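You operate a simulated robot arm through the tools that you are given. There is no shell and no other tool.

The job below is to be done with a simulated two-armed robot. You get a single attempt, and the scene is never put back.

## Task
Pull-test the blue-banded lead, then sort it: green tray if it held, red if it slipped.
Fine: clamp it, turn the wheel until a result shows, wheel back to zero before the clamp opens.

The check looks at the end state, three seconds after you hand in, the way a careful person would. Anything else that was tipped, shoved, dropped, spilled or broken makes it a failure.

## Robot
Two 7-joint arms with fingered hands on one trunk that stands fixed in place. Base frame: the origin is at the foot of the trunk, x ahead of it, y to its left, z up; the work surface is at about z = 82. Lengths are in cm, angles in rad, forces in N, time in s.
The left shoulder is at [5, 21.4, 86.9], the right one opposite. With the tool pointing down near the work surface each hand reaches from about 38 to 88 cm from the base axis, measured 20 degrees to its own side. Payload 3 kg a hand.
The tool frame of a hand sits at the grasp point between the pads (the TCP): z along the fingers, y along the line on which they close. The tips reach 2.6 cm beyond it. Largest opening 13.2 cm; the body of the gripper starts 7.3 cm behind the TCP. The gripper is a hand of 3 fingers: y runs from the thumb to the fingers, the wrist lies at [0, 0, -22.9] in the tool frame, and closing takes about 1.5 s.
Orientation is told as [roll, pitch, yaw] about the base's x, y, z axes, in that order, counted from this pose: with the fingers straight down and closing along the base's y, the tool's x points along the base's -x, its y along +y and its z along -z.

## Interface
- The arms move only by the tool nudge_tool. It takes "left_commands", "right_commands" or both (then of equal length, played together; a hand with none holds still); each is a list of rows, each a list of 7 numbers: the turn, a rotation vector about the tool's x, y, z in rad, then the shift along the tool's x, y, z in cm, then the gripper command, from -1 (fully open) to 1 (shut), values between in proportion. In form: [[rx, ry, rz, dx, dy, dz, jaw], ...]. A call has 1 to 20 rows; each row shifts and turns the commanded pose from where the row before left it, along the tool's axes as they then stand. Each row takes 0.2 s and may step no farther than 5 cm and 0.15 rad from the row before; otherwise, or with a gripper value out of range, the whole call is refused. Where a pose cannot be reached the arm comes as near as it can. A force on the tool above 40 N (or 10 N above the force at the start of the call, whichever is more), or a blocked arm, ends the call early, and 0.2 s more pass. The fingers move at their own pace (about 7.2 cm/s each) and stop on an object; they squeeze with about 32 N. The grip force told is the motor's: it shows also when the fingers shut on nothing. Time passes only in rows, and 0.2 s behind the last, so rows that do not move let the fingers close. The reply holds the time, the measured pose of the TCP, the force on the tool along the base axes, the opening and the grip force, in the units named above and with some noise, with the torque about the TCP (base axes, N m) and any sound that the robot's microphone picked up, and new pictures: "pictures" is both (left out), scene, wrist or none (wrist: the cameras of the hands that moved).
- Cameras (640 x 400 px; columns grow to the right, rows downward): "scene" is now at [2.95, -3.88, 151.05]; the picture's right is [-0.44, -0.90, 0.00], its down [-0.51, 0.25, -0.82] and it looks along [0.74, -0.36, -0.57] (base axes); focal length 332 px, centre (320, 200). "left" rides on the left gripper at [-6.2, 0.3, -9.2] in its tool frame; the picture's right is [-0.05, -1.00, 0.00], its down [0.83, -0.04, -0.56] and it looks along [0.55, -0.03, 0.83] (tool axes); focal length 230 px, centre (320, 200). "right" rides on the right gripper at [6.2, 0.3, -9.2] in its tool frame; the picture's right is [-0.05, 1.00, 0.00], its down [-0.83, -0.04, -0.56] and it looks along [-0.55, -0.03, 0.83] (tool axes); focal length 230 px, centre (320, 200).
- set_grasp(shape, hand): the hand has 3 fingers and takes this shape, open, in about a second: jaw (thumb against the fingers, like two jaws); tri (thumb and two fingers); tip (a fingertip pinch); poke (one finger out to press); point (the index stretched); flat (the hand flat); cup (the hand cupped); fist (a fist). The gripper value then closes the fingers along that shape, each until it touches; the sizes above hold for jaw. It gives what a move gives, with no picture.
- head_to(pan, tilt): turns the head with the scene camera to pan (to the left, within 1.501 rad either way) and tilt (down, from -0.506 to 1.204), counted from straight ahead of the robot. It gives what a move gives, and a new picture of the scene camera.
- probe_pixels(camera, pixels): there is no depth. For up to 12 entries [column, row, z] of the newest picture of that camera ("zoom" is the newest enlarged one), the place [x, y] in the base frame at which the ray of that pixel passes the height z, good to about 0.3 cm. It takes no simulated time.
- inspect(camera, box): a new picture of the part [left, top, right, bottom] of that camera's present view, enlarged. It takes no simulated time.
- sign_off(): hands the job in; it is judged then, once.

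Leave the grippers open and the arms clear of the work at the hand-in unless told otherwise.

The tools are called after "Emit:" by a JSON object that holds its "name" and its "arguments". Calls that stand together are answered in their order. nudge_tool: Moves the arms, as the interface text tells. Its arguments: {"type":"object","properties":{"left_commands":{"type":"array","items":{"type":"array","items":{"type":"number"}}},"right_commands":{"type":"array","items":{"type":"array","items":{"type":"number"}}},"pictures":{"type":"string","enum":["both","scene","wrist","none"]}},"required":[]} The other tools are called the same way: set_grasp (shape, hand) gives the hand a shape; head_to (pan, tilt) turns the head that bears the scene camera; probe_pixels (camera, pixels) gives the place at which the rays of pixels pass given heights; inspect (camera, box) takes an enlarged picture of a part of a camera's view; sign_off () hands the job in.

At the start:

```text
t: 0.0
left_eef_pos: [42.92, -8.11, 120.35]
left_orientation: [0.0, 0.0, -0.547]
left_contact_force: [0.3, -0.3, -0.1]
left_moment: [0.0, 0.02, -0.01]
left_gripper_width: 13.18
left_gripper_force: 0.0
left_shape: jaw
right_eef_pos: [35.12, -39.99, 123.6]
right_orientation: [0.001, 0.001, -0.546]
right_contact_force: [0.0, -0.8, 0.3]
right_moment: [-0.05, -0.03, -0.01]
right_gripper_width: 13.19
right_gripper_force: 0.0
right_shape: jaw
head pan, tilt: [-0.452, 0.604]
```

scene: 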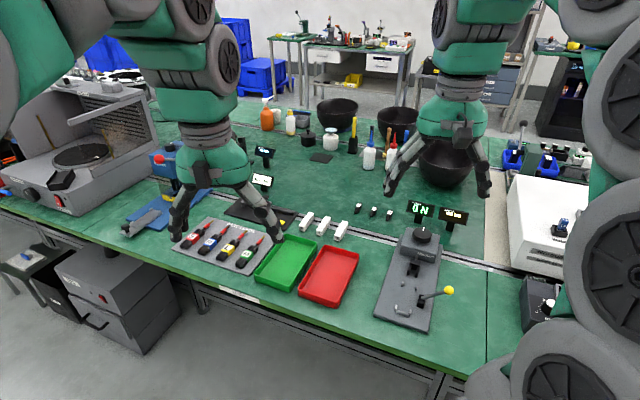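
right: 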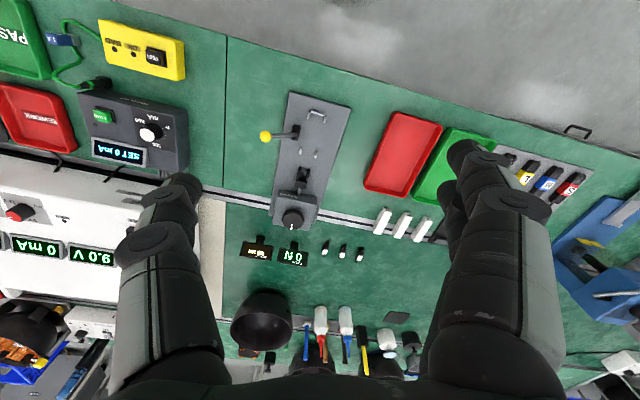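
left: 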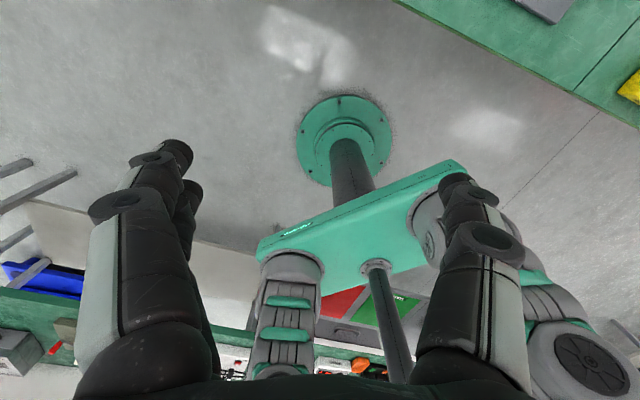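

I see a tray of four banded leads (about 185-265, 235-260), the green and red trays, and the tester at (410, 275) with a yellow-knobbed lever and a wheel. I'll enlarge these before moving anything.

Emit:
{"name": "inspect", "arguments": {"camera": "scene", "box": [160, 200, 300, 290]}}

Emit:
{"name": "inspect", "arguments": {"camera": "scene", "box": [350, 190, 480, 340]}}

Emit:
{"name": "inspect", "arguments": {"camera": "right", "box": [220, 80, 380, 280]}}

Emit:
{"name": "inspect", "arguments": {"camera": "right", "box": [440, 120, 620, 230]}}

```text
4.44 times, centred on (230, 245) of scene
```

zoom: 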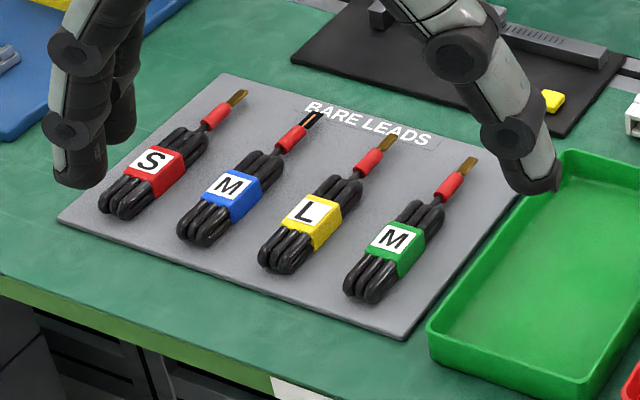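

```text
2.67 times, centred on (415, 265) of scene
```

zoom: 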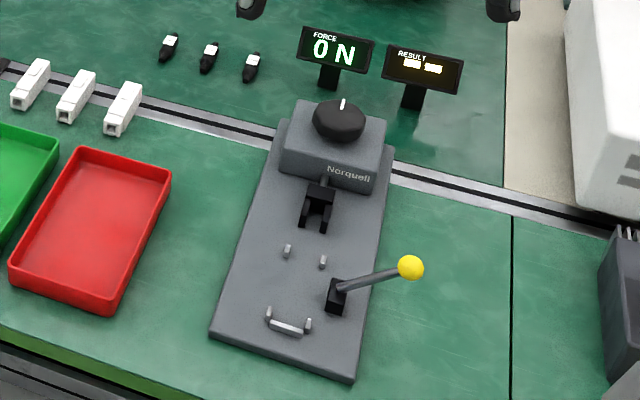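

```text
2.00 times, centred on (300, 180) of right
```

zoom: 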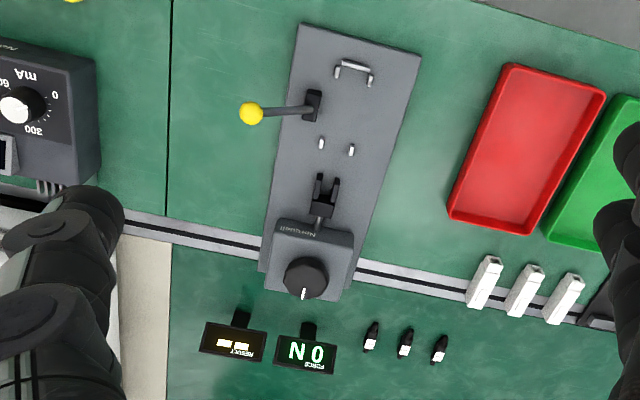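

```text
3.56 times, centred on (530, 175) of right
```

zoom: 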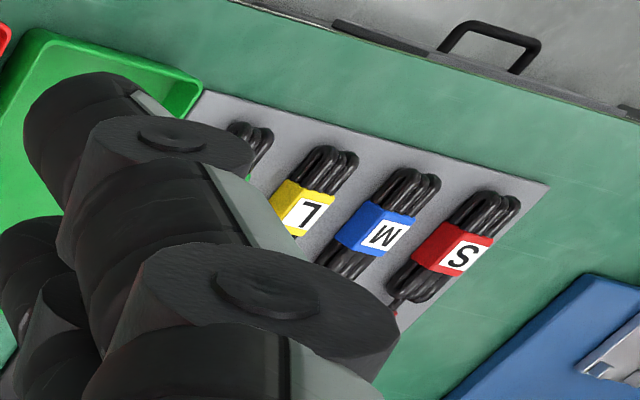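

The blue lead's tip looks different from the others. I'll enlarge it and get the floor positions of the main items.

Emit:
{"name": "probe_pixels", "arguments": {"camera": "scene", "pixels": [[204, 249, 83.5], [212, 241, 83.5], [229, 226, 83.5], [190, 240, 83.5], [285, 262, 82], [330, 275, 82], [450, 290, 92], [423, 233, 92], [413, 268, 86], [405, 310, 84], [415, 307, 84], [420, 297, 86]]}}

Emit:
{"name": "inspect", "arguments": {"camera": "scene", "box": [196, 220, 236, 258]}}

Emit:
{"name": "inspect", "arguments": {"camera": "scene", "box": [380, 220, 460, 330]}}

Emit:
{"name": "inspect", "arguments": {"camera": "scene", "box": [290, 190, 400, 260]}}

Emit:
{"name": "inspect", "arguments": {"camera": "scene", "box": [110, 140, 310, 240]}}

```text
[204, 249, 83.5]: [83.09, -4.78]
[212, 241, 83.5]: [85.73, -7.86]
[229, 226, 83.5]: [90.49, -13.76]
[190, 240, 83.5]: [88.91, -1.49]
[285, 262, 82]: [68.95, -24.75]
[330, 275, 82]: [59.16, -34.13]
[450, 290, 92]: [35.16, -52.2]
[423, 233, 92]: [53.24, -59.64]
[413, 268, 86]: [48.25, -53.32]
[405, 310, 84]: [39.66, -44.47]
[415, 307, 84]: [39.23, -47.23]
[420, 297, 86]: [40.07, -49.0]
```

```text
10.53 times, centred on (216, 239) of scene
```

zoom: 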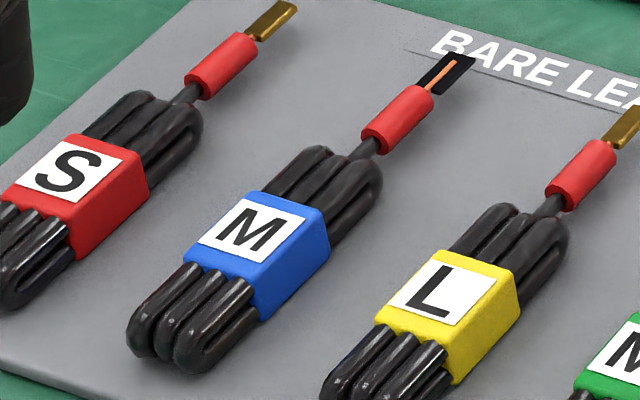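

```text
3.64 times, centred on (420, 275) of scene
```

zoom: 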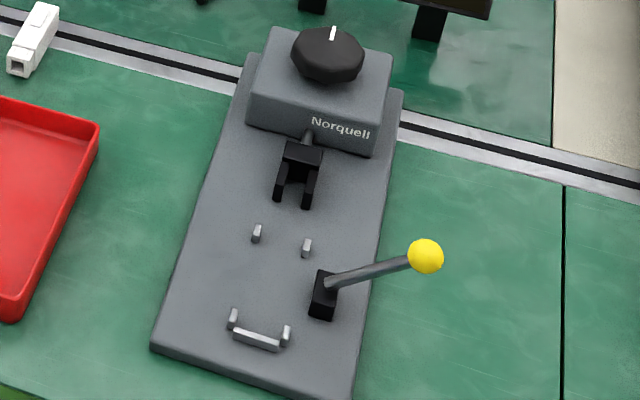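

```text
5.71 times, centred on (345, 225) of scene
```

zoom: 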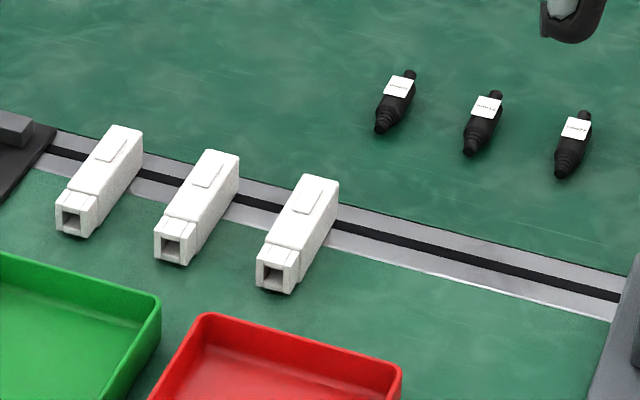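

```text
3.20 times, centred on (210, 190) of scene
```

zoom: 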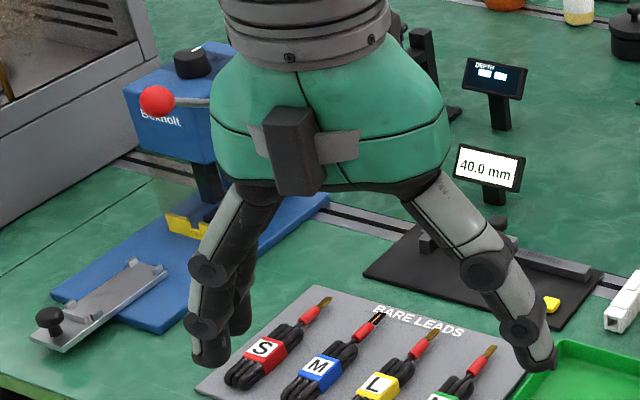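

The blue lead's tip is a black part with an orange stripe. I'll enlarge the tester's clamp and fork from the right wrist camera to see how a lead sits in it.

Emit:
{"name": "inspect", "arguments": {"camera": "right", "box": [255, 95, 345, 155]}}

Emit:
{"name": "inspect", "arguments": {"camera": "right", "box": [255, 150, 345, 235]}}

Emit:
{"name": "inspect", "arguments": {"camera": "scene", "box": [390, 280, 450, 325]}}

Emit:
{"name": "inspect", "arguments": {"camera": "scene", "box": [390, 225, 450, 290]}}

```text
6.67 times, centred on (300, 125) of right
```

zoom: 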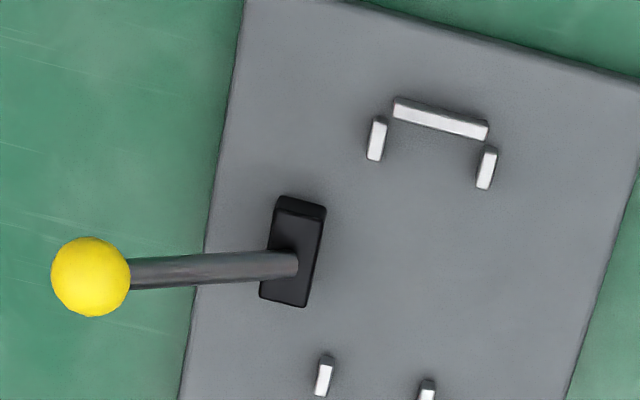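

```text
4.71 times, centred on (300, 192) of right
```

zoom: 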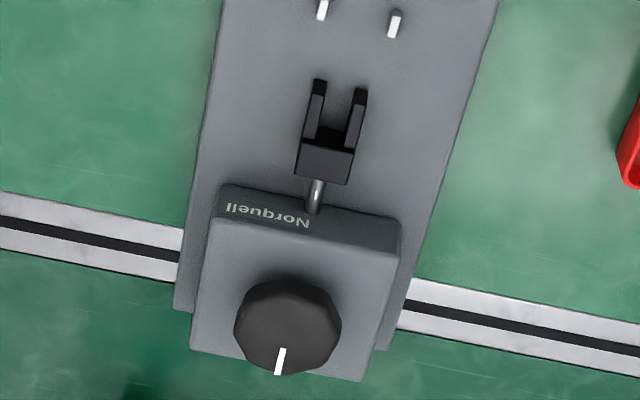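

```text
8.89 times, centred on (420, 302) of scene
```

zoom: 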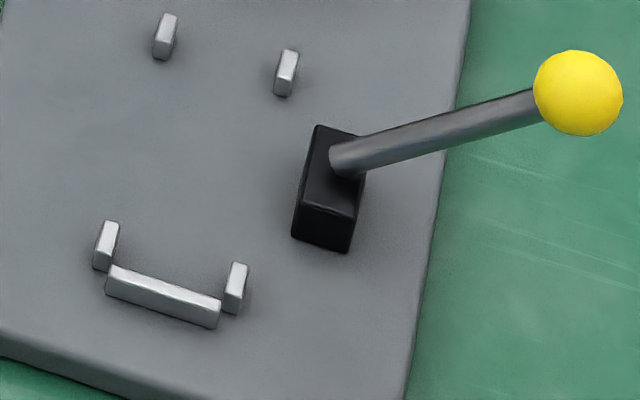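

```text
6.15 times, centred on (420, 258) of scene
```

zoom: 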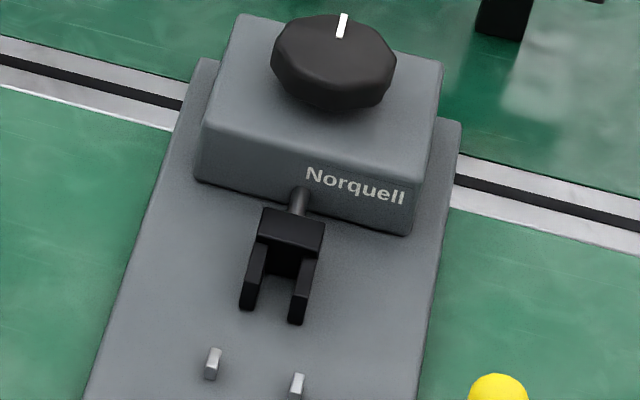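

The tester seems to take the bundle between the four small posts against the rear stop, with its tip in the black fork. The lever sits beside the bundle. I'll probe these features and the lead.

Emit:
{"name": "probe_pixels", "arguments": {"camera": "scene", "pixels": [[402.2, 312.9, 84.5], [395.8, 307.1, 84.5], [410.4, 311.8, 84.5], [402.6, 283.7, 84.5], [416.2, 287.7, 84.5], [421.1, 300.3, 85.5], [449, 289.8, 92], [408.6, 273.4, 85.5], [416.7, 275.9, 85.5], [415.1, 263.7, 86], [422.1, 235.2, 92], [373.7, 314.4, 82]]}}

Emit:
{"name": "probe_pixels", "arguments": {"camera": "scene", "pixels": [[430, 331.5, 82], [204.5, 251, 83], [212.5, 240.5, 84.5], [219, 234.5, 84], [224, 231, 83.5], [229.5, 226.5, 83.5], [186, 247.5, 83], [193.5, 237.5, 84.5], [231.5, 250, 84.5], [424, 270, 82]]}}

Emit:
{"name": "probe_pixels", "arguments": {"camera": "right", "pixels": [[266, 137, 92], [293, 218, 92], [298, 132, 85.5], [317.5, 112, 84.5], [308, 117, 84.5], [323.5, 119, 84.5], [301, 150.5, 84.5], [315.5, 153.5, 84.5], [300, 171, 85.5], [308, 172, 85.5]]}}

```text
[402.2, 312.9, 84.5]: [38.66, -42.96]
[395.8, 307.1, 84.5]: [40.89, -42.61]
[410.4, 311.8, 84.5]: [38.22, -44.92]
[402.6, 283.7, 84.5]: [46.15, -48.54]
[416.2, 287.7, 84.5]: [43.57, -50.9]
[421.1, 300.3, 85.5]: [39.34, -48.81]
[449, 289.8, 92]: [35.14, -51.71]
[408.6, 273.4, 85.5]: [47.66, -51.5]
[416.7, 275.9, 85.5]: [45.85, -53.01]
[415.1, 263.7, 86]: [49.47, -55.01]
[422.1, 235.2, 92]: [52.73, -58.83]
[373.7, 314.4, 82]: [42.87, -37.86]
```

```text
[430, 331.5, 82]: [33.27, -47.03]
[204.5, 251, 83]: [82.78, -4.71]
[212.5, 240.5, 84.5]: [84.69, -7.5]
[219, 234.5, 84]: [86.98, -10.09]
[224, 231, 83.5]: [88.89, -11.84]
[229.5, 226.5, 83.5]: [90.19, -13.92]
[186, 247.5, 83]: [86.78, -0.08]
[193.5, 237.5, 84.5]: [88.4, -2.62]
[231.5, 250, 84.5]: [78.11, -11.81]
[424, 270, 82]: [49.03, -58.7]
```

```text
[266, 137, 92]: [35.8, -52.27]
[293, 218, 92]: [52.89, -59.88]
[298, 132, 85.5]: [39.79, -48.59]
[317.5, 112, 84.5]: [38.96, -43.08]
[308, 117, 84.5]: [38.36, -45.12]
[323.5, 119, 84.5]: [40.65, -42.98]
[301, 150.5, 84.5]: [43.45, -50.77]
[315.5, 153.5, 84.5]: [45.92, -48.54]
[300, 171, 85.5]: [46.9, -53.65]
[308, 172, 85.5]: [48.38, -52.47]
```

The lead and the tester axis are nearly parallel, both at a heading of about -0.86 rad. I plan to do the work with the right arm. The left hand hangs where the right arm must reach, so first I'll move the left hand out to its own side at the same height.

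Emit:
{"name": "nudge_tool", "arguments": {"left_commands": [[0, 0, 0, 2.14, 2.56, 0, -1], [0, 0, 0, 2.14, 2.56, 0, -1], [0, 0, 0, 2.14, 2.56, 0, -1], [0, 0, 0, 2.14, 2.56, 0, -1], [0, 0, 0, 2.14, 2.56, 0, -1], [0, 0, 0, 2.14, 2.56, 0, -1], [0, 0, 0, 2.14, 2.56, 0, -1], [0, 0, 0, 2.14, 2.56, 0, -1], [0, 0, 0, 2.14, 2.56, 0, -1], [0, 0, 0, 2.14, 2.56, 0, -1]], "pictures": "both"}}

```text
t: 2.2
left_eef_pos: [37.83, 25.02, 120.13]
left_orientation: [-0.001, 0.0, -0.549]
left_contact_force: [0.9, -0.4, 0.1]
left_moment: [-0.01, -0.01, -0.01]
left_gripper_width: 13.15
left_gripper_force: 0.2
left_shape: jaw
right_eef_pos: [35.22, -40.12, 123.55]
right_orientation: [-0.002, 0.0, -0.547]
right_contact_force: [0.7, -0.3, 0.0]
right_moment: [0.02, -0.01, -0.02]
right_gripper_width: 13.19
right_gripper_force: 0.0
right_shape: jaw
head pan, tilt: [-0.452, 0.604]
```

scene: 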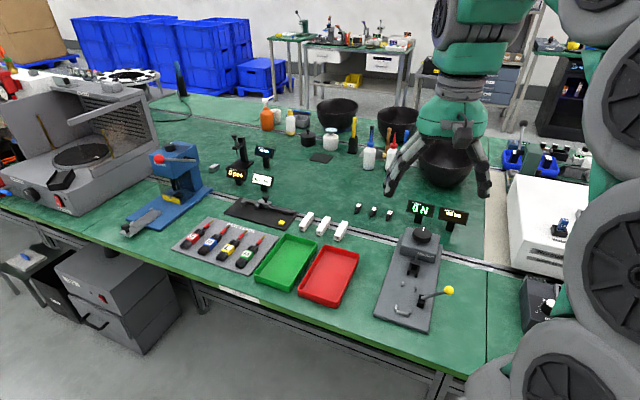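
left: 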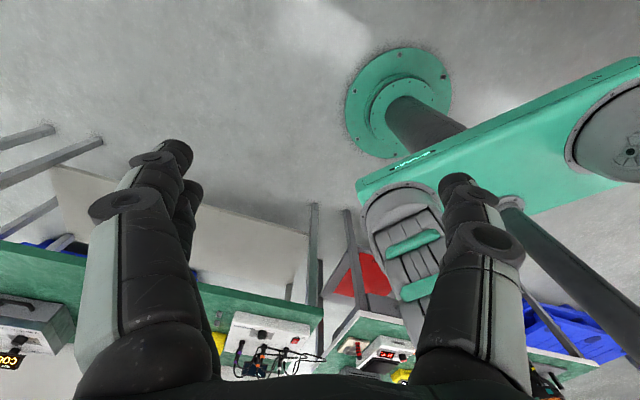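

The left arm is clear. Next I'll turn the right hand to the tester's heading (0.30 rad about tool z) and lower it to about z=102, just behind the tester, to see the fixture up close.

Emit:
{"name": "nudge_tool", "arguments": {"right_commands": [[0, 0, 0.1, 0, 0, 0, -1], [0, 0, 0.1, 0, 0, 0, -1], [0, 0, 0.1, 0, 0, 0, -1], [0, 0, 0, -0.79, 0.24, 3.6, -1], [0, 0, 0, -0.79, 0.24, 3.6, -1], [0, 0, 0, -0.79, 0.24, 3.6, -1], [0, 0, 0, -0.79, 0.24, 3.6, -1], [0, 0, 0, -0.79, 0.24, 3.6, -1], [0, 0, 0, -0.79, 0.24, 3.5, -1]], "pictures": "wrist"}}

```text
t: 4.2
left_eef_pos: [37.82, 24.93, 120.23]
left_orientation: [0.0, 0.001, -0.547]
left_contact_force: [0.2, -0.8, 0.8]
left_moment: [0.03, 0.02, 0.0]
left_gripper_width: 13.17
left_gripper_force: 0.0
left_shape: jaw
right_eef_pos: [39.33, -42.78, 102.02]
right_orientation: [0.001, 0.0, -0.848]
right_contact_force: [0.0, -0.6, -0.7]
right_moment: [0.01, -0.01, 0.03]
right_gripper_width: 13.23
right_gripper_force: 0.0
right_shape: jaw
head pan, tilt: [-0.452, 0.604]
```

right: 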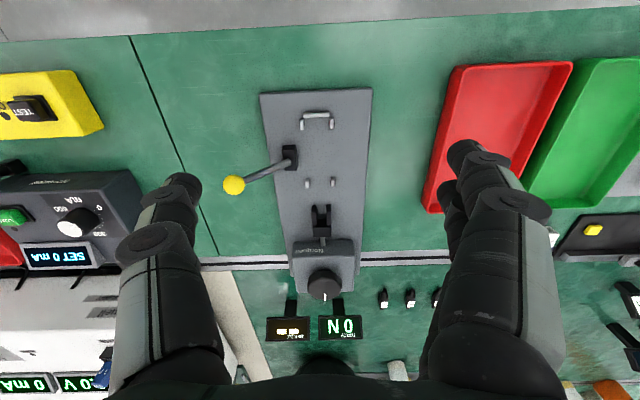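

The wheel, fork, posts and lever are all in view. I'll enlarge the clamp area and the displays.

Emit:
{"name": "inspect", "arguments": {"camera": "right", "box": [215, 90, 385, 200]}}

Emit:
{"name": "inspect", "arguments": {"camera": "right", "box": [270, 190, 380, 310]}}

Emit:
{"name": "probe_pixels", "arguments": {"camera": "right", "pixels": [[318, 113, 84.5], [303, 125, 84.5], [331.5, 124, 84.5], [307, 183, 84.5], [333, 182, 84.5], [290, 160, 85.5], [234, 185, 92], [315, 210, 85.5], [328, 210, 85.5], [323, 237, 86], [324, 284, 92]]}}

```text
3.64 times, centred on (300, 145) of right
```

zoom: 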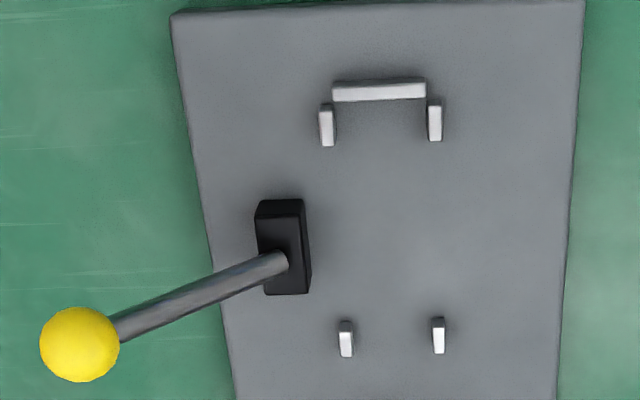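

```text
3.33 times, centred on (325, 250) of right
```

zoom: 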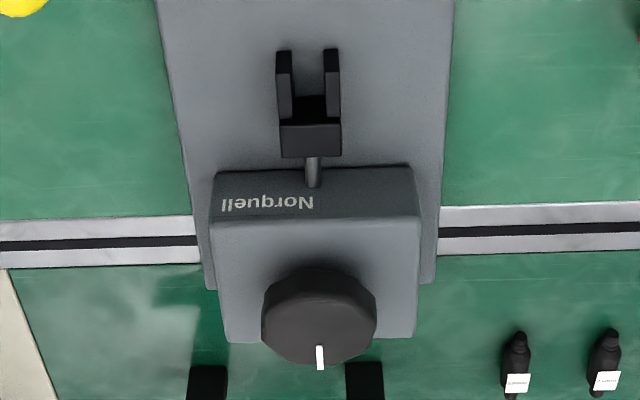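

```text
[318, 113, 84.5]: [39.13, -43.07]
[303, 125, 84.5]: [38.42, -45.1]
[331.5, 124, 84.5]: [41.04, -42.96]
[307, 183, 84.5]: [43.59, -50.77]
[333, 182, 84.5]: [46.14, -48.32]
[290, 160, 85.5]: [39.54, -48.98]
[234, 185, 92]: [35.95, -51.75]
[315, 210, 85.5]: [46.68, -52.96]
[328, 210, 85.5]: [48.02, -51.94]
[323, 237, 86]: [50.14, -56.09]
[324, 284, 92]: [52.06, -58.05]
```

The posts sit on a line from about (39.7,-44.0) to (44.9,-49.5), and the fork mouth is at about (47.4,-52.4). Lead first: I'll tilt the fingers 0.45 rad outward for reach and travel sideways at z≈104 to hover behind the blue lead.

Emit:
{"name": "nudge_tool", "arguments": {"right_commands": [[0, -0.15, 0, 0, 0, 0, -1], [0, -0.15, 0, 0, 0, 0, -1], [0, -0.15, 0, 0, 0, 0, -1], [0, 0, 0, 0.22, 4.1, -0.265, -1], [0, 0, 0, 0.22, 4.1, -0.265, -1], [0, 0, 0, 0.22, 4.1, -0.265, -1], [0, 0, 0, 0.22, 4.1, -0.265, -1], [0, 0, 0, 0.22, 4.1, -0.265, -1], [0, 0, 0, 0.22, 4.1, -0.265, -1], [0, 0, 0, 0.22, 4.1, -0.265, -1], [0, 0, 0, 0.22, 4.1, -0.265, -1], [0, 0, 0, 0.22, 4.1, -0.265, -1], [0, 0, 0, 0.22, 4.1, -0.265, -1], [0, 0, 0, 0.22, 4.1, -0.265, -1], [0, 0, 0, 0.22, 4.1, -0.265, -1], [0, 0, 0, 0.22, 4.1, -0.265, -1], [0, 0, 0, 0.22, 4.1, -0.265, -1]], "pictures": "both"}}

```text
t: 7.8
left_eef_pos: [37.8, 25.06, 120.25]
left_orientation: [0.0, 0.0, -0.545]
left_contact_force: [0.7, -0.6, -0.6]
left_moment: [0.01, 0.04, 0.02]
left_gripper_width: 13.2
left_gripper_force: 0.1
left_shape: jaw
right_eef_pos: [79.4, -1.36, 103.97]
right_orientation: [-0.003, -0.449, -0.847]
right_contact_force: [-0.4, -0.9, -0.8]
right_moment: [0.01, 0.02, 0.0]
right_gripper_width: 13.17
right_gripper_force: 0.1
right_shape: jaw
head pan, tilt: [-0.452, 0.604]
```

scene: 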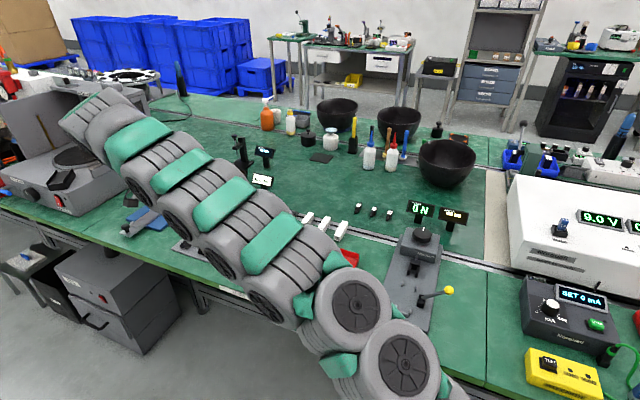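
right: 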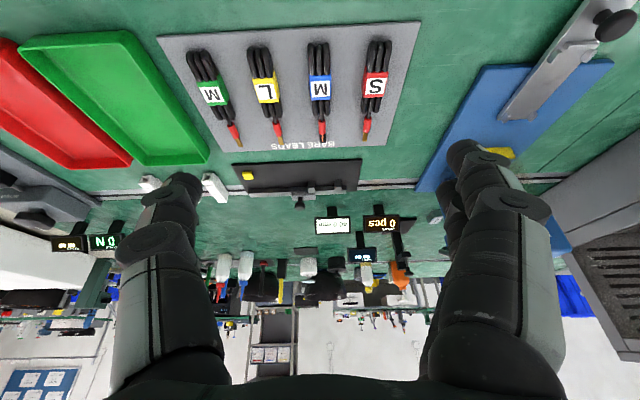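

The hover pose was reached, and the blue lead is at about (320, 90) in the right picture. I'll enlarge it and probe.

Emit:
{"name": "inspect", "arguments": {"camera": "right", "box": [270, 30, 400, 155]}}

Emit:
{"name": "probe_pixels", "arguments": {"camera": "right", "pixels": [[317, 43, 83.5], [319, 88, 85], [320, 105, 84], [322, 122, 84], [324, 143, 84], [376, 86, 85], [262, 92, 85], [212, 95, 85], [420, 22, 83], [158, 36, 83], [385, 146, 83]]}}

```text
3.20 times, centred on (335, 92) of right
```

zoom: 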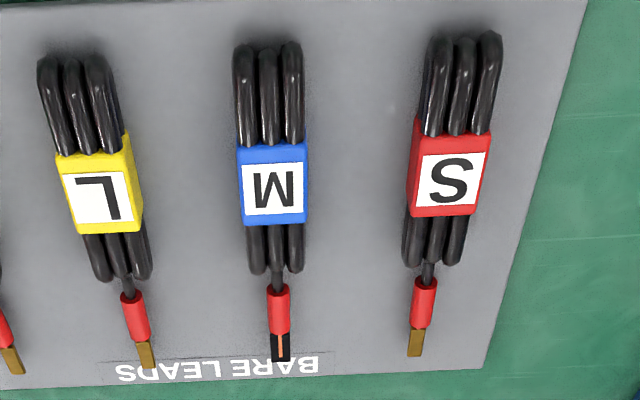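

```text
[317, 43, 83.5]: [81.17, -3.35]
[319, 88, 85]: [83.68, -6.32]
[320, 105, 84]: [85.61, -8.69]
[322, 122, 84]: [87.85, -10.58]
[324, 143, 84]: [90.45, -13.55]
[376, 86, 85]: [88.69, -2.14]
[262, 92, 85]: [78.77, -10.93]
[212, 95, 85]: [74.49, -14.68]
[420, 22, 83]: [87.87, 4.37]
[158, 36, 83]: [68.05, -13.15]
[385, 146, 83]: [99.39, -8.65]
```

In the right-camera estimate the blue lead runs from its tail at (81.2,-3.4) to its tip at (90.5,-13.6), about 13.8 cm long at heading -0.83. The lever block will sit beside the band in the tester, so I'll grip just ahead of the band. I'll set the opening to about 5.5 cm and descend to z≈92 above that spot.

Emit:
{"name": "nudge_tool", "arguments": {"right_commands": [[0, 0, 0, -0.486, 0, 2.9, 0.17], [0, 0, 0, -0.486, 0, 2.9, 0.17], [0, 0, 0, -0.486, 0, 2.9, 0.17], [0, 0, 0, -0.486, 0, 2.9, 0.17], [0, 0, 0, -0.486, 0, 2.9, 0.17]], "pictures": "both"}}

```text
t: 9.0
left_eef_pos: [37.86, 25.05, 120.24]
left_orientation: [0.0, 0.001, -0.546]
left_contact_force: [0.3, 0.5, 0.4]
left_moment: [-0.01, 0.01, -0.02]
left_gripper_width: 13.2
left_gripper_force: 0.1
left_shape: jaw
right_eef_pos: [85.04, -7.64, 92.04]
right_orientation: [0.001, -0.451, -0.847]
right_contact_force: [-0.4, -0.8, -0.6]
right_moment: [-0.02, 0.02, -0.02]
right_gripper_width: 5.52
right_gripper_force: 0.1
right_shape: jaw
head pan, tilt: [-0.452, 0.604]
```

scene: 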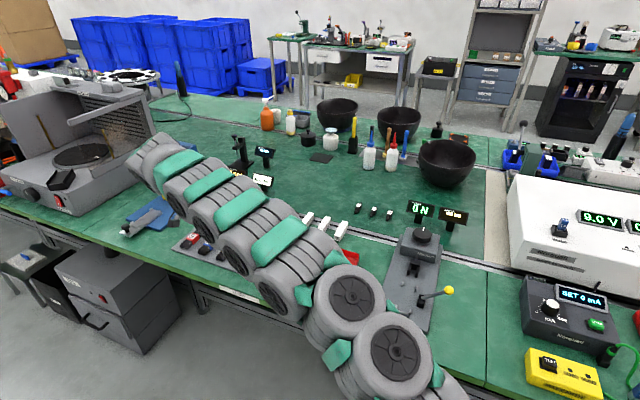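
right: 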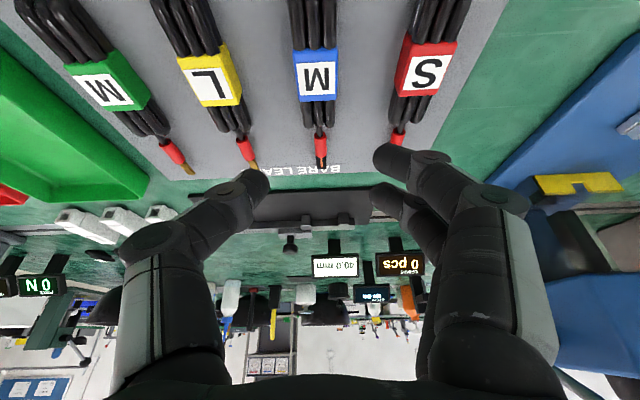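

The thumb tip is at (255,185) and the two fingers are at about (385,160-195), straddling the blue lead's line. I'll enlarge to check the finger spread.

Emit:
{"name": "inspect", "arguments": {"camera": "right", "box": [230, 0, 470, 240]}}

Emit:
{"name": "probe_pixels", "arguments": {"camera": "right", "pixels": [[316, 76, 85], [319, 108, 84], [320, 127, 84], [321, 146, 84], [321, 164, 84], [255, 180, 90], [385, 155, 90], [380, 195, 90]]}}

```text
1.67 times, centred on (350, 120) of right
```

zoom: 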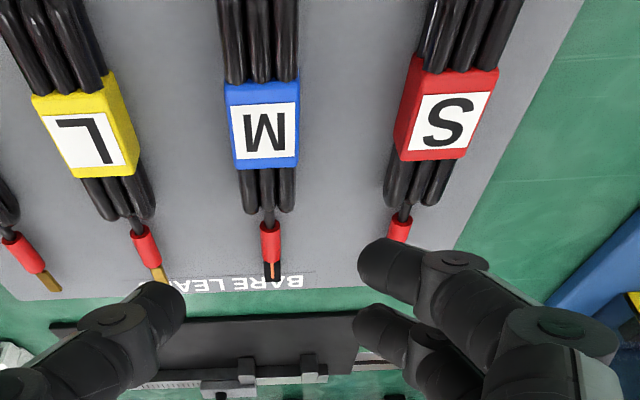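

```text
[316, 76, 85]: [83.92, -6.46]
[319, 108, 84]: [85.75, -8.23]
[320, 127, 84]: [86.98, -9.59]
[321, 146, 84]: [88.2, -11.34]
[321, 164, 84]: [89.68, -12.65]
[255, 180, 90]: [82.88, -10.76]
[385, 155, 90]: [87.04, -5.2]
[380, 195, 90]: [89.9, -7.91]
```

The two fingers sit about 4 cm apart along the lead with the thumb between them, which is wide for the space between the tester's posts. I'll try the "tip" pinch shape here in the air to see if it is narrower.

Emit:
{"name": "set_grasp", "arguments": {"hand": "right", "shape": "tip"}}

Emit:
{"name": "inspect", "arguments": {"camera": "right", "box": [160, 0, 560, 250]}}

```text
t: 9.9
left_eef_pos: [37.92, 25.03, 120.28]
left_orientation: [0.0, -0.001, -0.546]
left_contact_force: [-0.1, 0.6, 0.9]
left_moment: [-0.03, 0.03, 0.0]
left_gripper_width: 13.16
left_gripper_force: 0.0
left_shape: jaw
right_eef_pos: [85.14, -7.75, 92.13]
right_orientation: [-0.001, -0.45, -0.845]
right_contact_force: [0.0, 0.4, -0.4]
right_moment: [-0.01, -0.01, 0.02]
right_gripper_width: 13.22
right_gripper_force: 0.0
right_shape: tip
head pan, tilt: [-0.452, 0.604]
```

```text
1.60 times, centred on (360, 125) of right
```

zoom: 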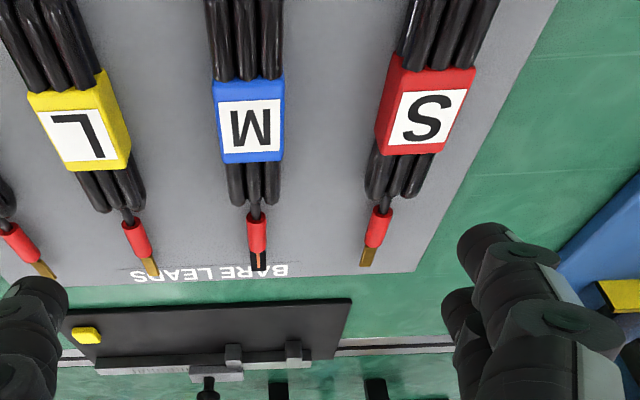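

The hand opened in the tip shape. I'll close it to mid-range in the air to see how the fingers line up.

Emit:
{"name": "nudge_tool", "arguments": {"right_commands": [[0, 0, 0, 0, 0, 0, 0.3], [0, 0, 0, 0, 0, 0, 0.3], [0, 0, 0, 0, 0, 0, 0.3], [0, 0, 0, 0, 0, 0, 0.3]], "pictures": "wrist"}}

Emit:
{"name": "inspect", "arguments": {"camera": "right", "box": [160, 0, 560, 250]}}

```text
t: 10.9
left_eef_pos: [37.87, 25.08, 120.23]
left_orientation: [0.0, 0.0, -0.547]
left_contact_force: [0.0, -0.6, -0.4]
left_moment: [0.02, 0.0, 0.04]
left_gripper_width: 13.18
left_gripper_force: 0.1
left_shape: jaw
right_eef_pos: [84.97, -7.65, 92.1]
right_orientation: [0.001, -0.449, -0.846]
right_contact_force: [0.2, 0.4, 1.1]
right_moment: [0.02, 0.0, 0.03]
right_gripper_width: 4.68
right_gripper_force: 0.0
right_shape: tip
head pan, tilt: [-0.452, 0.604]
```

right: 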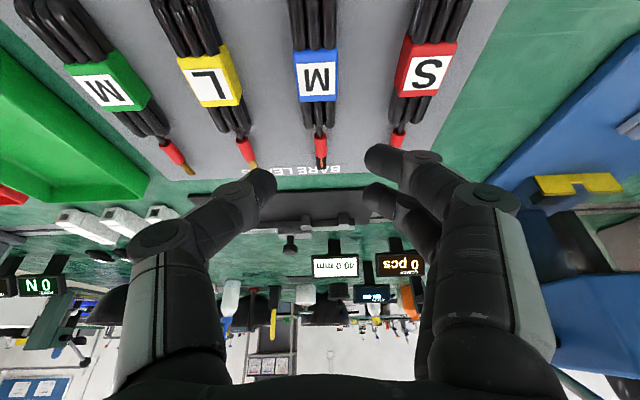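

```text
1.60 times, centred on (360, 125) of right
```

zoom: 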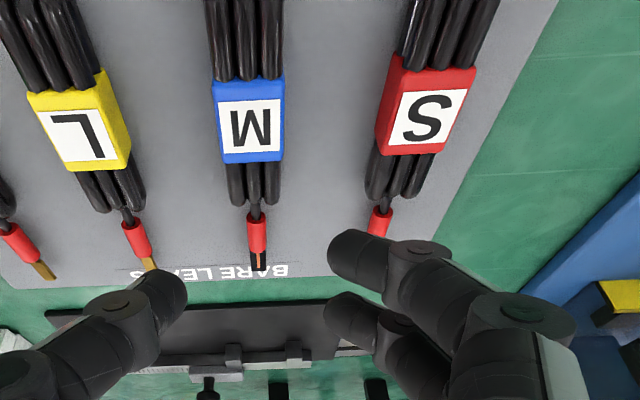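

Tip shape has the same finger spacing, so I'll go back to jaw. I'll centre the grip on the band, which puts the fingers on either side of it and still fits between the tester posts. I'll reduce the tilt to 0.3 and come to z≈90 over the band with a 5.5 cm opening.

Emit:
{"name": "set_grasp", "arguments": {"hand": "right", "shape": "jaw"}}

Emit:
{"name": "nudge_tool", "arguments": {"right_commands": [[0, 0.15, 0, 0, 0, 0, 0.17], [0, 0, 0, 1.31, 0, 0.7, 0.17], [0, 0, 0, 1.31, 0, 0.7, 0.17], [0, 0, 0, 0, 0, 0, 0.17], [0, 0, 0, 0, 0, 0, 0.17]], "pictures": "wrist"}}

Emit:
{"name": "inspect", "arguments": {"camera": "right", "box": [200, 0, 500, 220]}}

```text
t: 11.8
left_eef_pos: [37.93, 24.96, 120.33]
left_orientation: [-0.001, -0.001, -0.546]
left_contact_force: [-1.0, 0.3, 0.3]
left_moment: [0.02, 0.01, 0.01]
left_gripper_width: 13.18
left_gripper_force: 0.2
left_shape: jaw
right_eef_pos: [85.03, -7.62, 92.16]
right_orientation: [0.0, -0.448, -0.848]
right_contact_force: [0.0, -0.5, 0.6]
right_moment: [0.05, 0.0, 0.02]
right_gripper_width: 13.21
right_gripper_force: 0.1
right_shape: jaw
head pan, tilt: [-0.452, 0.604]
```

```text
t: 13.0
left_eef_pos: [37.92, 25.09, 120.3]
left_orientation: [0.001, 0.0, -0.546]
left_contact_force: [-0.4, 0.2, 0.4]
left_moment: [0.04, -0.01, 0.01]
left_gripper_width: 13.19
left_gripper_force: 0.2
left_shape: jaw
right_eef_pos: [83.86, -6.12, 89.97]
right_orientation: [-0.001, -0.299, -0.847]
right_contact_force: [0.0, 0.5, -0.4]
right_moment: [0.01, 0.0, 0.01]
right_gripper_width: 5.52
right_gripper_force: 0.1
right_shape: jaw
head pan, tilt: [-0.452, 0.604]
```

right: 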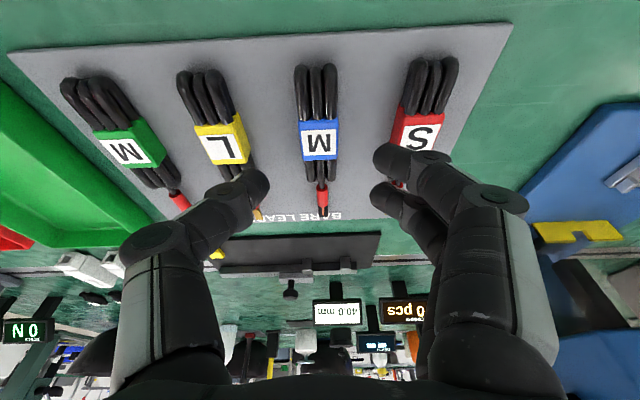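

```text
1.82 times, centred on (350, 110) of right
```

zoom: 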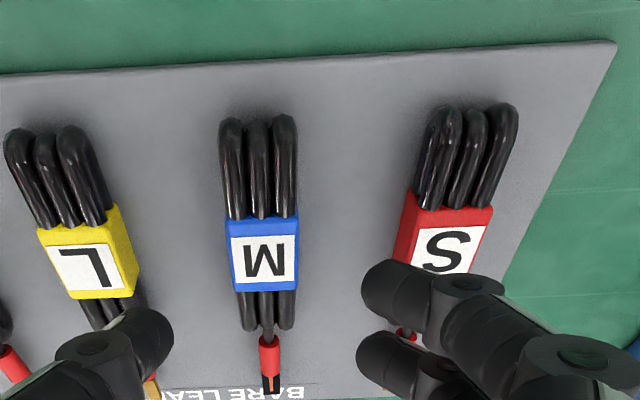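

The grip is centred laterally: thumb at x=258, fingers at x=380 and the lead at about 318. I'll probe the lead again from here to fix the position along its length.

Emit:
{"name": "probe_pixels", "arguments": {"camera": "right", "pixels": [[315.4, 65, 84], [318.7, 138.6, 85], [317, 120, 85], [320, 160, 85], [320.5, 183, 84], [322, 216, 84], [258, 180, 87.5], [380, 158, 87.5], [376, 198, 87.5], [513, 24, 82], [510, 28, 82.5]]}}

```text
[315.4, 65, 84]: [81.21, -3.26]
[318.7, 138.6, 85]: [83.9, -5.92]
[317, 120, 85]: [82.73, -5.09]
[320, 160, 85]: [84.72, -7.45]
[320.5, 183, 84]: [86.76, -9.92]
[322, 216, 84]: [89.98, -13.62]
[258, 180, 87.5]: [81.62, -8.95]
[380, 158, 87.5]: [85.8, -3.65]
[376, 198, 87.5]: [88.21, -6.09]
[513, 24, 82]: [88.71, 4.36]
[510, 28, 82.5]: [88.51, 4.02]
```

The fingertips are about 0.7 cm ahead of the band centre, which suits the tester posts. I'll go straight down 3.75 cm to z≈86.2 with the fingers still open.

Emit:
{"name": "nudge_tool", "arguments": {"right_commands": [[0, 0, 0, 0.37, 0, 1.193, 0.17], [0, 0, 0, 0.37, 0, 1.193, 0.17], [0, 0, 0, 0.37, 0, 1.193, 0.17], [0, 0, 0, 0, 0, 0, 0.17]], "pictures": "wrist"}}

Emit:
{"name": "inspect", "arguments": {"camera": "right", "box": [200, 20, 500, 220]}}

```text
t: 14.0
left_eef_pos: [37.92, 25.07, 120.33]
left_orientation: [-0.001, 0.001, -0.546]
left_contact_force: [0.1, 0.5, -0.6]
left_moment: [-0.01, -0.01, 0.02]
left_gripper_width: 13.16
left_gripper_force: 0.1
left_shape: jaw
right_eef_pos: [83.71, -6.07, 86.16]
right_orientation: [0.001, -0.299, -0.847]
right_contact_force: [0.0, 0.1, 0.1]
right_moment: [0.0, 0.0, -0.02]
right_gripper_width: 5.54
right_gripper_force: 0.0
right_shape: jaw
head pan, tilt: [-0.452, 0.604]
```

right: 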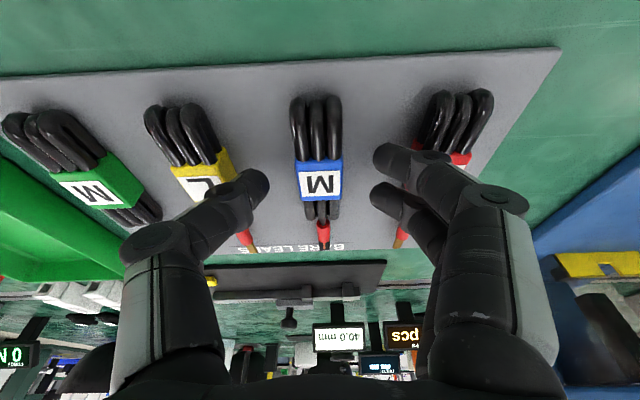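

```text
2.00 times, centred on (350, 120) of right
```

zoom: 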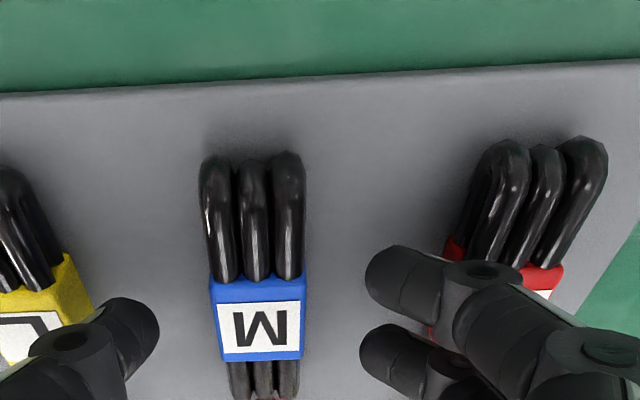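

No contact; the thumb and fingers flank the band at (320,180). Now I'll close.

Emit:
{"name": "nudge_tool", "arguments": {"right_commands": [[0, 0, 0, 0, 0, 0, 0.4], [0, 0, 0, 0, 0, 0, 0.55], [0, 0, 0, 0, 0, 0, 0.7], [0, 0, 0, 0, 0, 0, 1], [0, 0, 0, 0, 0, 0, 1], [0, 0, 0, 0, 0, 0, 1]], "pictures": "wrist"}}

Emit:
{"name": "inspect", "arguments": {"camera": "right", "box": [200, 20, 500, 220]}}

```text
t: 15.4
left_eef_pos: [37.9, 24.94, 120.33]
left_orientation: [0.001, 0.0, -0.545]
left_contact_force: [-0.9, 0.6, -0.3]
left_moment: [-0.02, 0.0, -0.01]
left_gripper_width: 13.19
left_gripper_force: 0.0
left_shape: jaw
right_eef_pos: [83.7, -6.18, 86.37]
right_orientation: [-0.002, -0.3, -0.846]
right_contact_force: [0.4, 0.1, 8.9]
right_moment: [-0.06, -0.16, 0.02]
right_gripper_width: 1.85
right_gripper_force: 32.1
right_shape: jaw
head pan, tilt: [-0.452, 0.604]
```

right: 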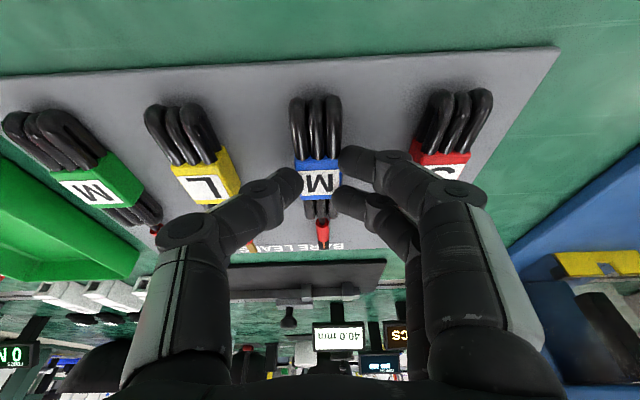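

```text
2.00 times, centred on (350, 120) of right
```

zoom: 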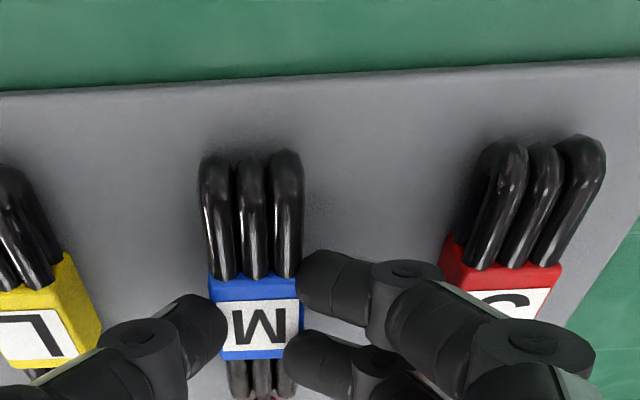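

It's gripped at 1.85 cm with 32 N, and the fingertips are lightly touching the tray. I'll lift straight up 12 cm.

Emit:
{"name": "nudge_tool", "arguments": {"right_commands": [[0, 0, 0, -0.15, 0, -0.48, 1], [0, 0, 0, -0.3, 0, -0.955, 1], [0, 0, 0, -0.6, 0, -1.91, 1], [0, 0, 0, -0.74, 0, -2.39, 1], [0, 0, 0, -0.74, 0, -2.39, 1], [0, 0, 0, -0.74, 0, -2.39, 1], [0, 0, 0, -0.3, 0, -0.955, 1]], "pictures": "wrist"}}

Emit:
{"name": "inspect", "arguments": {"camera": "right", "box": [200, 20, 500, 220]}}

```text
t: 17.0
left_eef_pos: [37.92, 25.06, 120.43]
left_orientation: [0.001, 0.001, -0.547]
left_contact_force: [-0.3, -0.1, -0.4]
left_moment: [0.01, 0.03, -0.03]
left_gripper_width: 13.19
left_gripper_force: 0.1
left_shape: jaw
right_eef_pos: [83.68, -6.16, 98.32]
right_orientation: [0.001, -0.302, -0.848]
right_contact_force: [0.2, -0.2, -0.8]
right_moment: [0.01, 0.01, 0.02]
right_gripper_width: 0.91
right_gripper_force: 32.1
right_shape: jaw
head pan, tilt: [-0.452, 0.604]
```

right: 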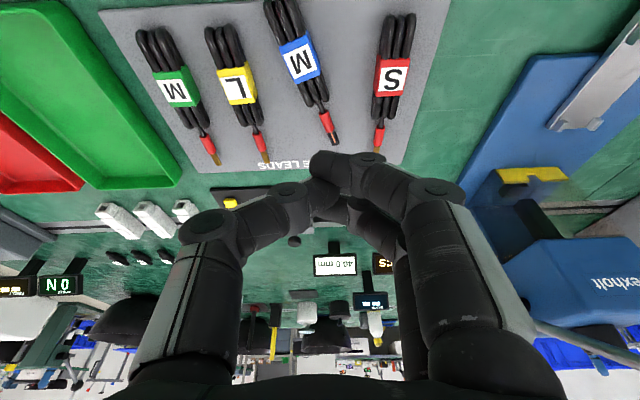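

```text
2.00 times, centred on (350, 120) of right
```

zoom: 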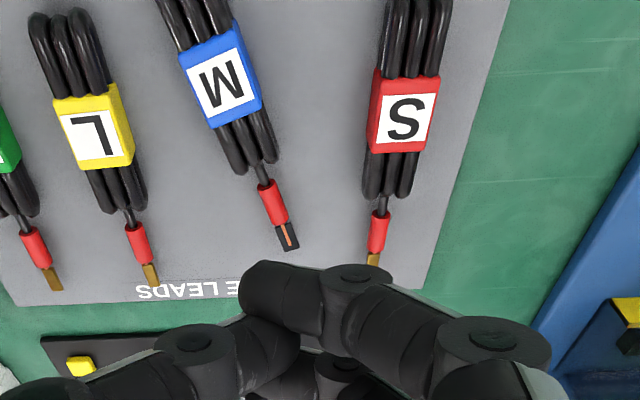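

The lead slipped out. It's still on the tray, slightly turned, and the other leads are untouched. The grip was too high on the band. I'll open, back off a little and get a full view to re-measure.

Emit:
{"name": "nudge_tool", "arguments": {"right_commands": [[0, 0, 0, 1.4, 0, -1.13, 0.17], [0, 0, 0, 1.4, 0, -1.13, 0.17], [0, 0, 0, 1.4, 0, -1.13, 0.17], [0, 0, 0, 0, 0, 0, 0.17]], "pictures": "wrist"}}

Emit:
{"name": "inspect", "arguments": {"camera": "right", "box": [230, 30, 430, 170]}}

```text
t: 18.0
left_eef_pos: [37.8, 25.1, 120.38]
left_orientation: [0.001, 0.001, -0.545]
left_contact_force: [-0.4, 0.3, -0.5]
left_moment: [0.01, -0.03, 0.0]
left_gripper_width: 13.19
left_gripper_force: 0.0
left_shape: jaw
right_eef_pos: [80.48, -2.46, 100.26]
right_orientation: [0.001, -0.301, -0.845]
right_contact_force: [0.5, -0.1, -0.4]
right_moment: [-0.03, -0.06, 0.04]
right_gripper_width: 5.44
right_gripper_force: 0.1
right_shape: jaw
head pan, tilt: [-0.452, 0.604]
```

right: 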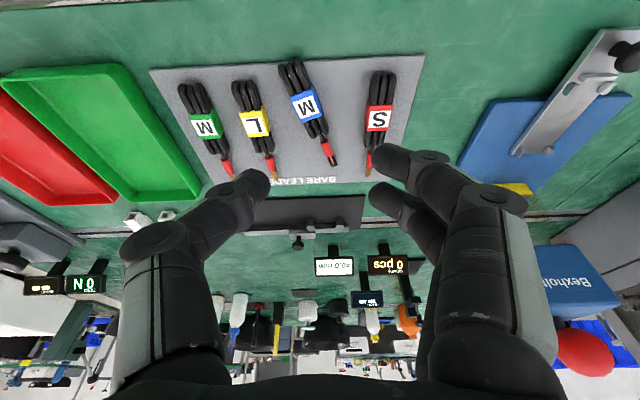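

```text
2.86 times, centred on (330, 100) of right
```

zoom: 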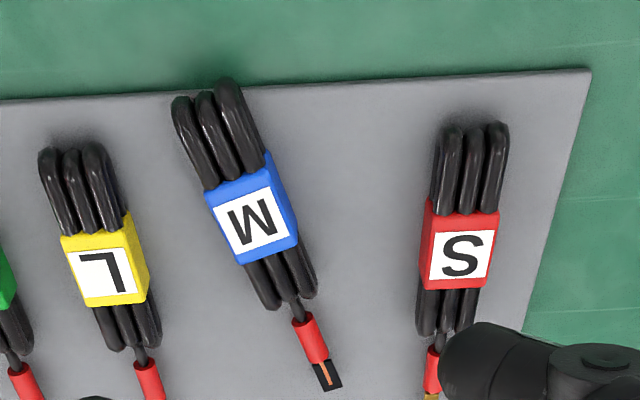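

The lead slid about 2 cm back and turned slightly. I'll probe it again.

Emit:
{"name": "probe_pixels", "arguments": {"camera": "right", "pixels": [[291.5, 61.5, 83.5], [306.2, 107, 84.5], [318.8, 135, 83.5], [324, 144, 83.5], [333.5, 165.7, 83.5], [254.8, 121.7, 84.5], [379, 117.5, 84.5], [424, 54, 82], [424, 54, 82.5], [378, 71, 83.5]]}}

Emit:
{"name": "inspect", "arguments": {"camera": "right", "box": [270, 50, 360, 130]}}

```text
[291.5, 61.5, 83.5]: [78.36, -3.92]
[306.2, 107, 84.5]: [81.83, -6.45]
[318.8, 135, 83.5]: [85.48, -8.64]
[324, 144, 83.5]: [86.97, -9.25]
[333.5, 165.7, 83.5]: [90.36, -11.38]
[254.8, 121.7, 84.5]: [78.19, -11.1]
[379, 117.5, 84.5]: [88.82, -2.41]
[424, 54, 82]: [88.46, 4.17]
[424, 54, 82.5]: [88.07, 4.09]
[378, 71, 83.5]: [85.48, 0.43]
```

```text
5.00 times, centred on (315, 90) of right
```

zoom: 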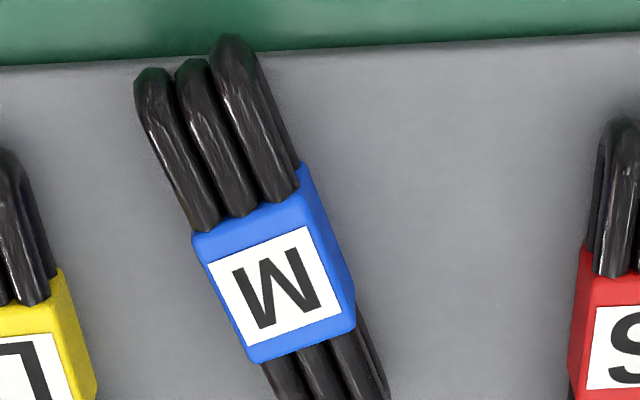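

The lead now runs at heading about -0.56 with the band at about (81.85,-6.35). I'll turn the hand to match, reduce the tilt to 0.15 and come to z≈90 over the band.

Emit:
{"name": "nudge_tool", "arguments": {"right_commands": [[-0.043, 0, -0.1385, 0, 0, 0, 0.17], [-0.043, 0, -0.1385, 0, 0, 0, 0.17], [0, 0.15, 0, 0, 0, 0, 0.17], [0, 0, 0, -0.61, -0.87, 3.53, 0.17], [0, 0, 0, -0.61, -0.87, 3.53, 0.17], [0, 0, 0, -0.61, -0.87, 3.53, 0.17], [0, 0, 0, 0, 0, 0, 0.3]], "pictures": "wrist"}}

Emit:
{"name": "inspect", "arguments": {"camera": "right", "box": [200, 40, 460, 220]}}

```text
t: 19.6
left_eef_pos: [37.87, 24.92, 120.38]
left_orientation: [0.0, 0.001, -0.545]
left_contact_force: [0.1, 0.7, 0.1]
left_moment: [-0.01, 0.01, 0.0]
left_gripper_width: 13.18
left_gripper_force: 0.0
left_shape: jaw
right_eef_pos: [82.05, -6.29, 90.06]
right_orientation: [0.0, -0.149, -0.558]
right_contact_force: [-0.2, 0.0, -0.7]
right_moment: [-0.02, 0.0, -0.02]
right_gripper_width: 4.67
right_gripper_force: 0.0
right_shape: jaw
head pan, tilt: [-0.452, 0.604]
```

right: 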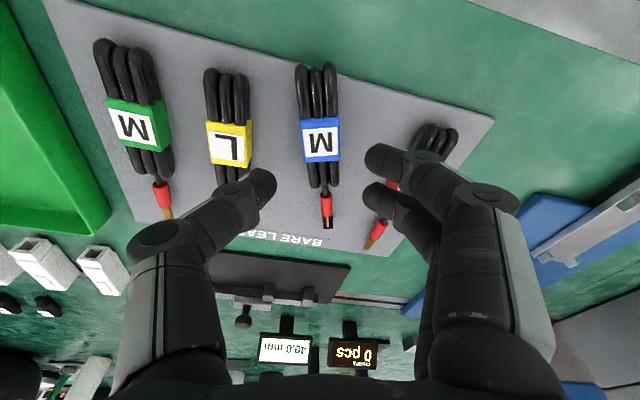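

```text
2.22 times, centred on (330, 130) of right
```

zoom: 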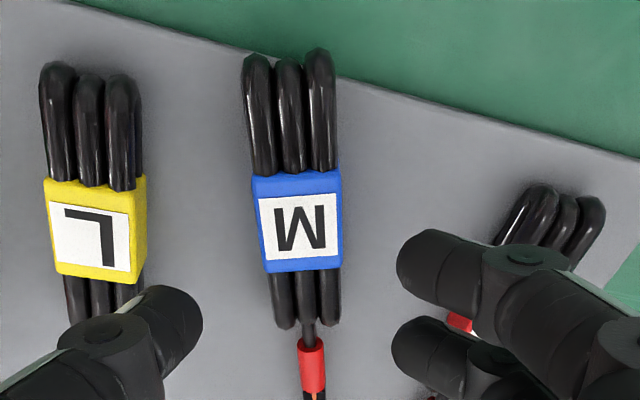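

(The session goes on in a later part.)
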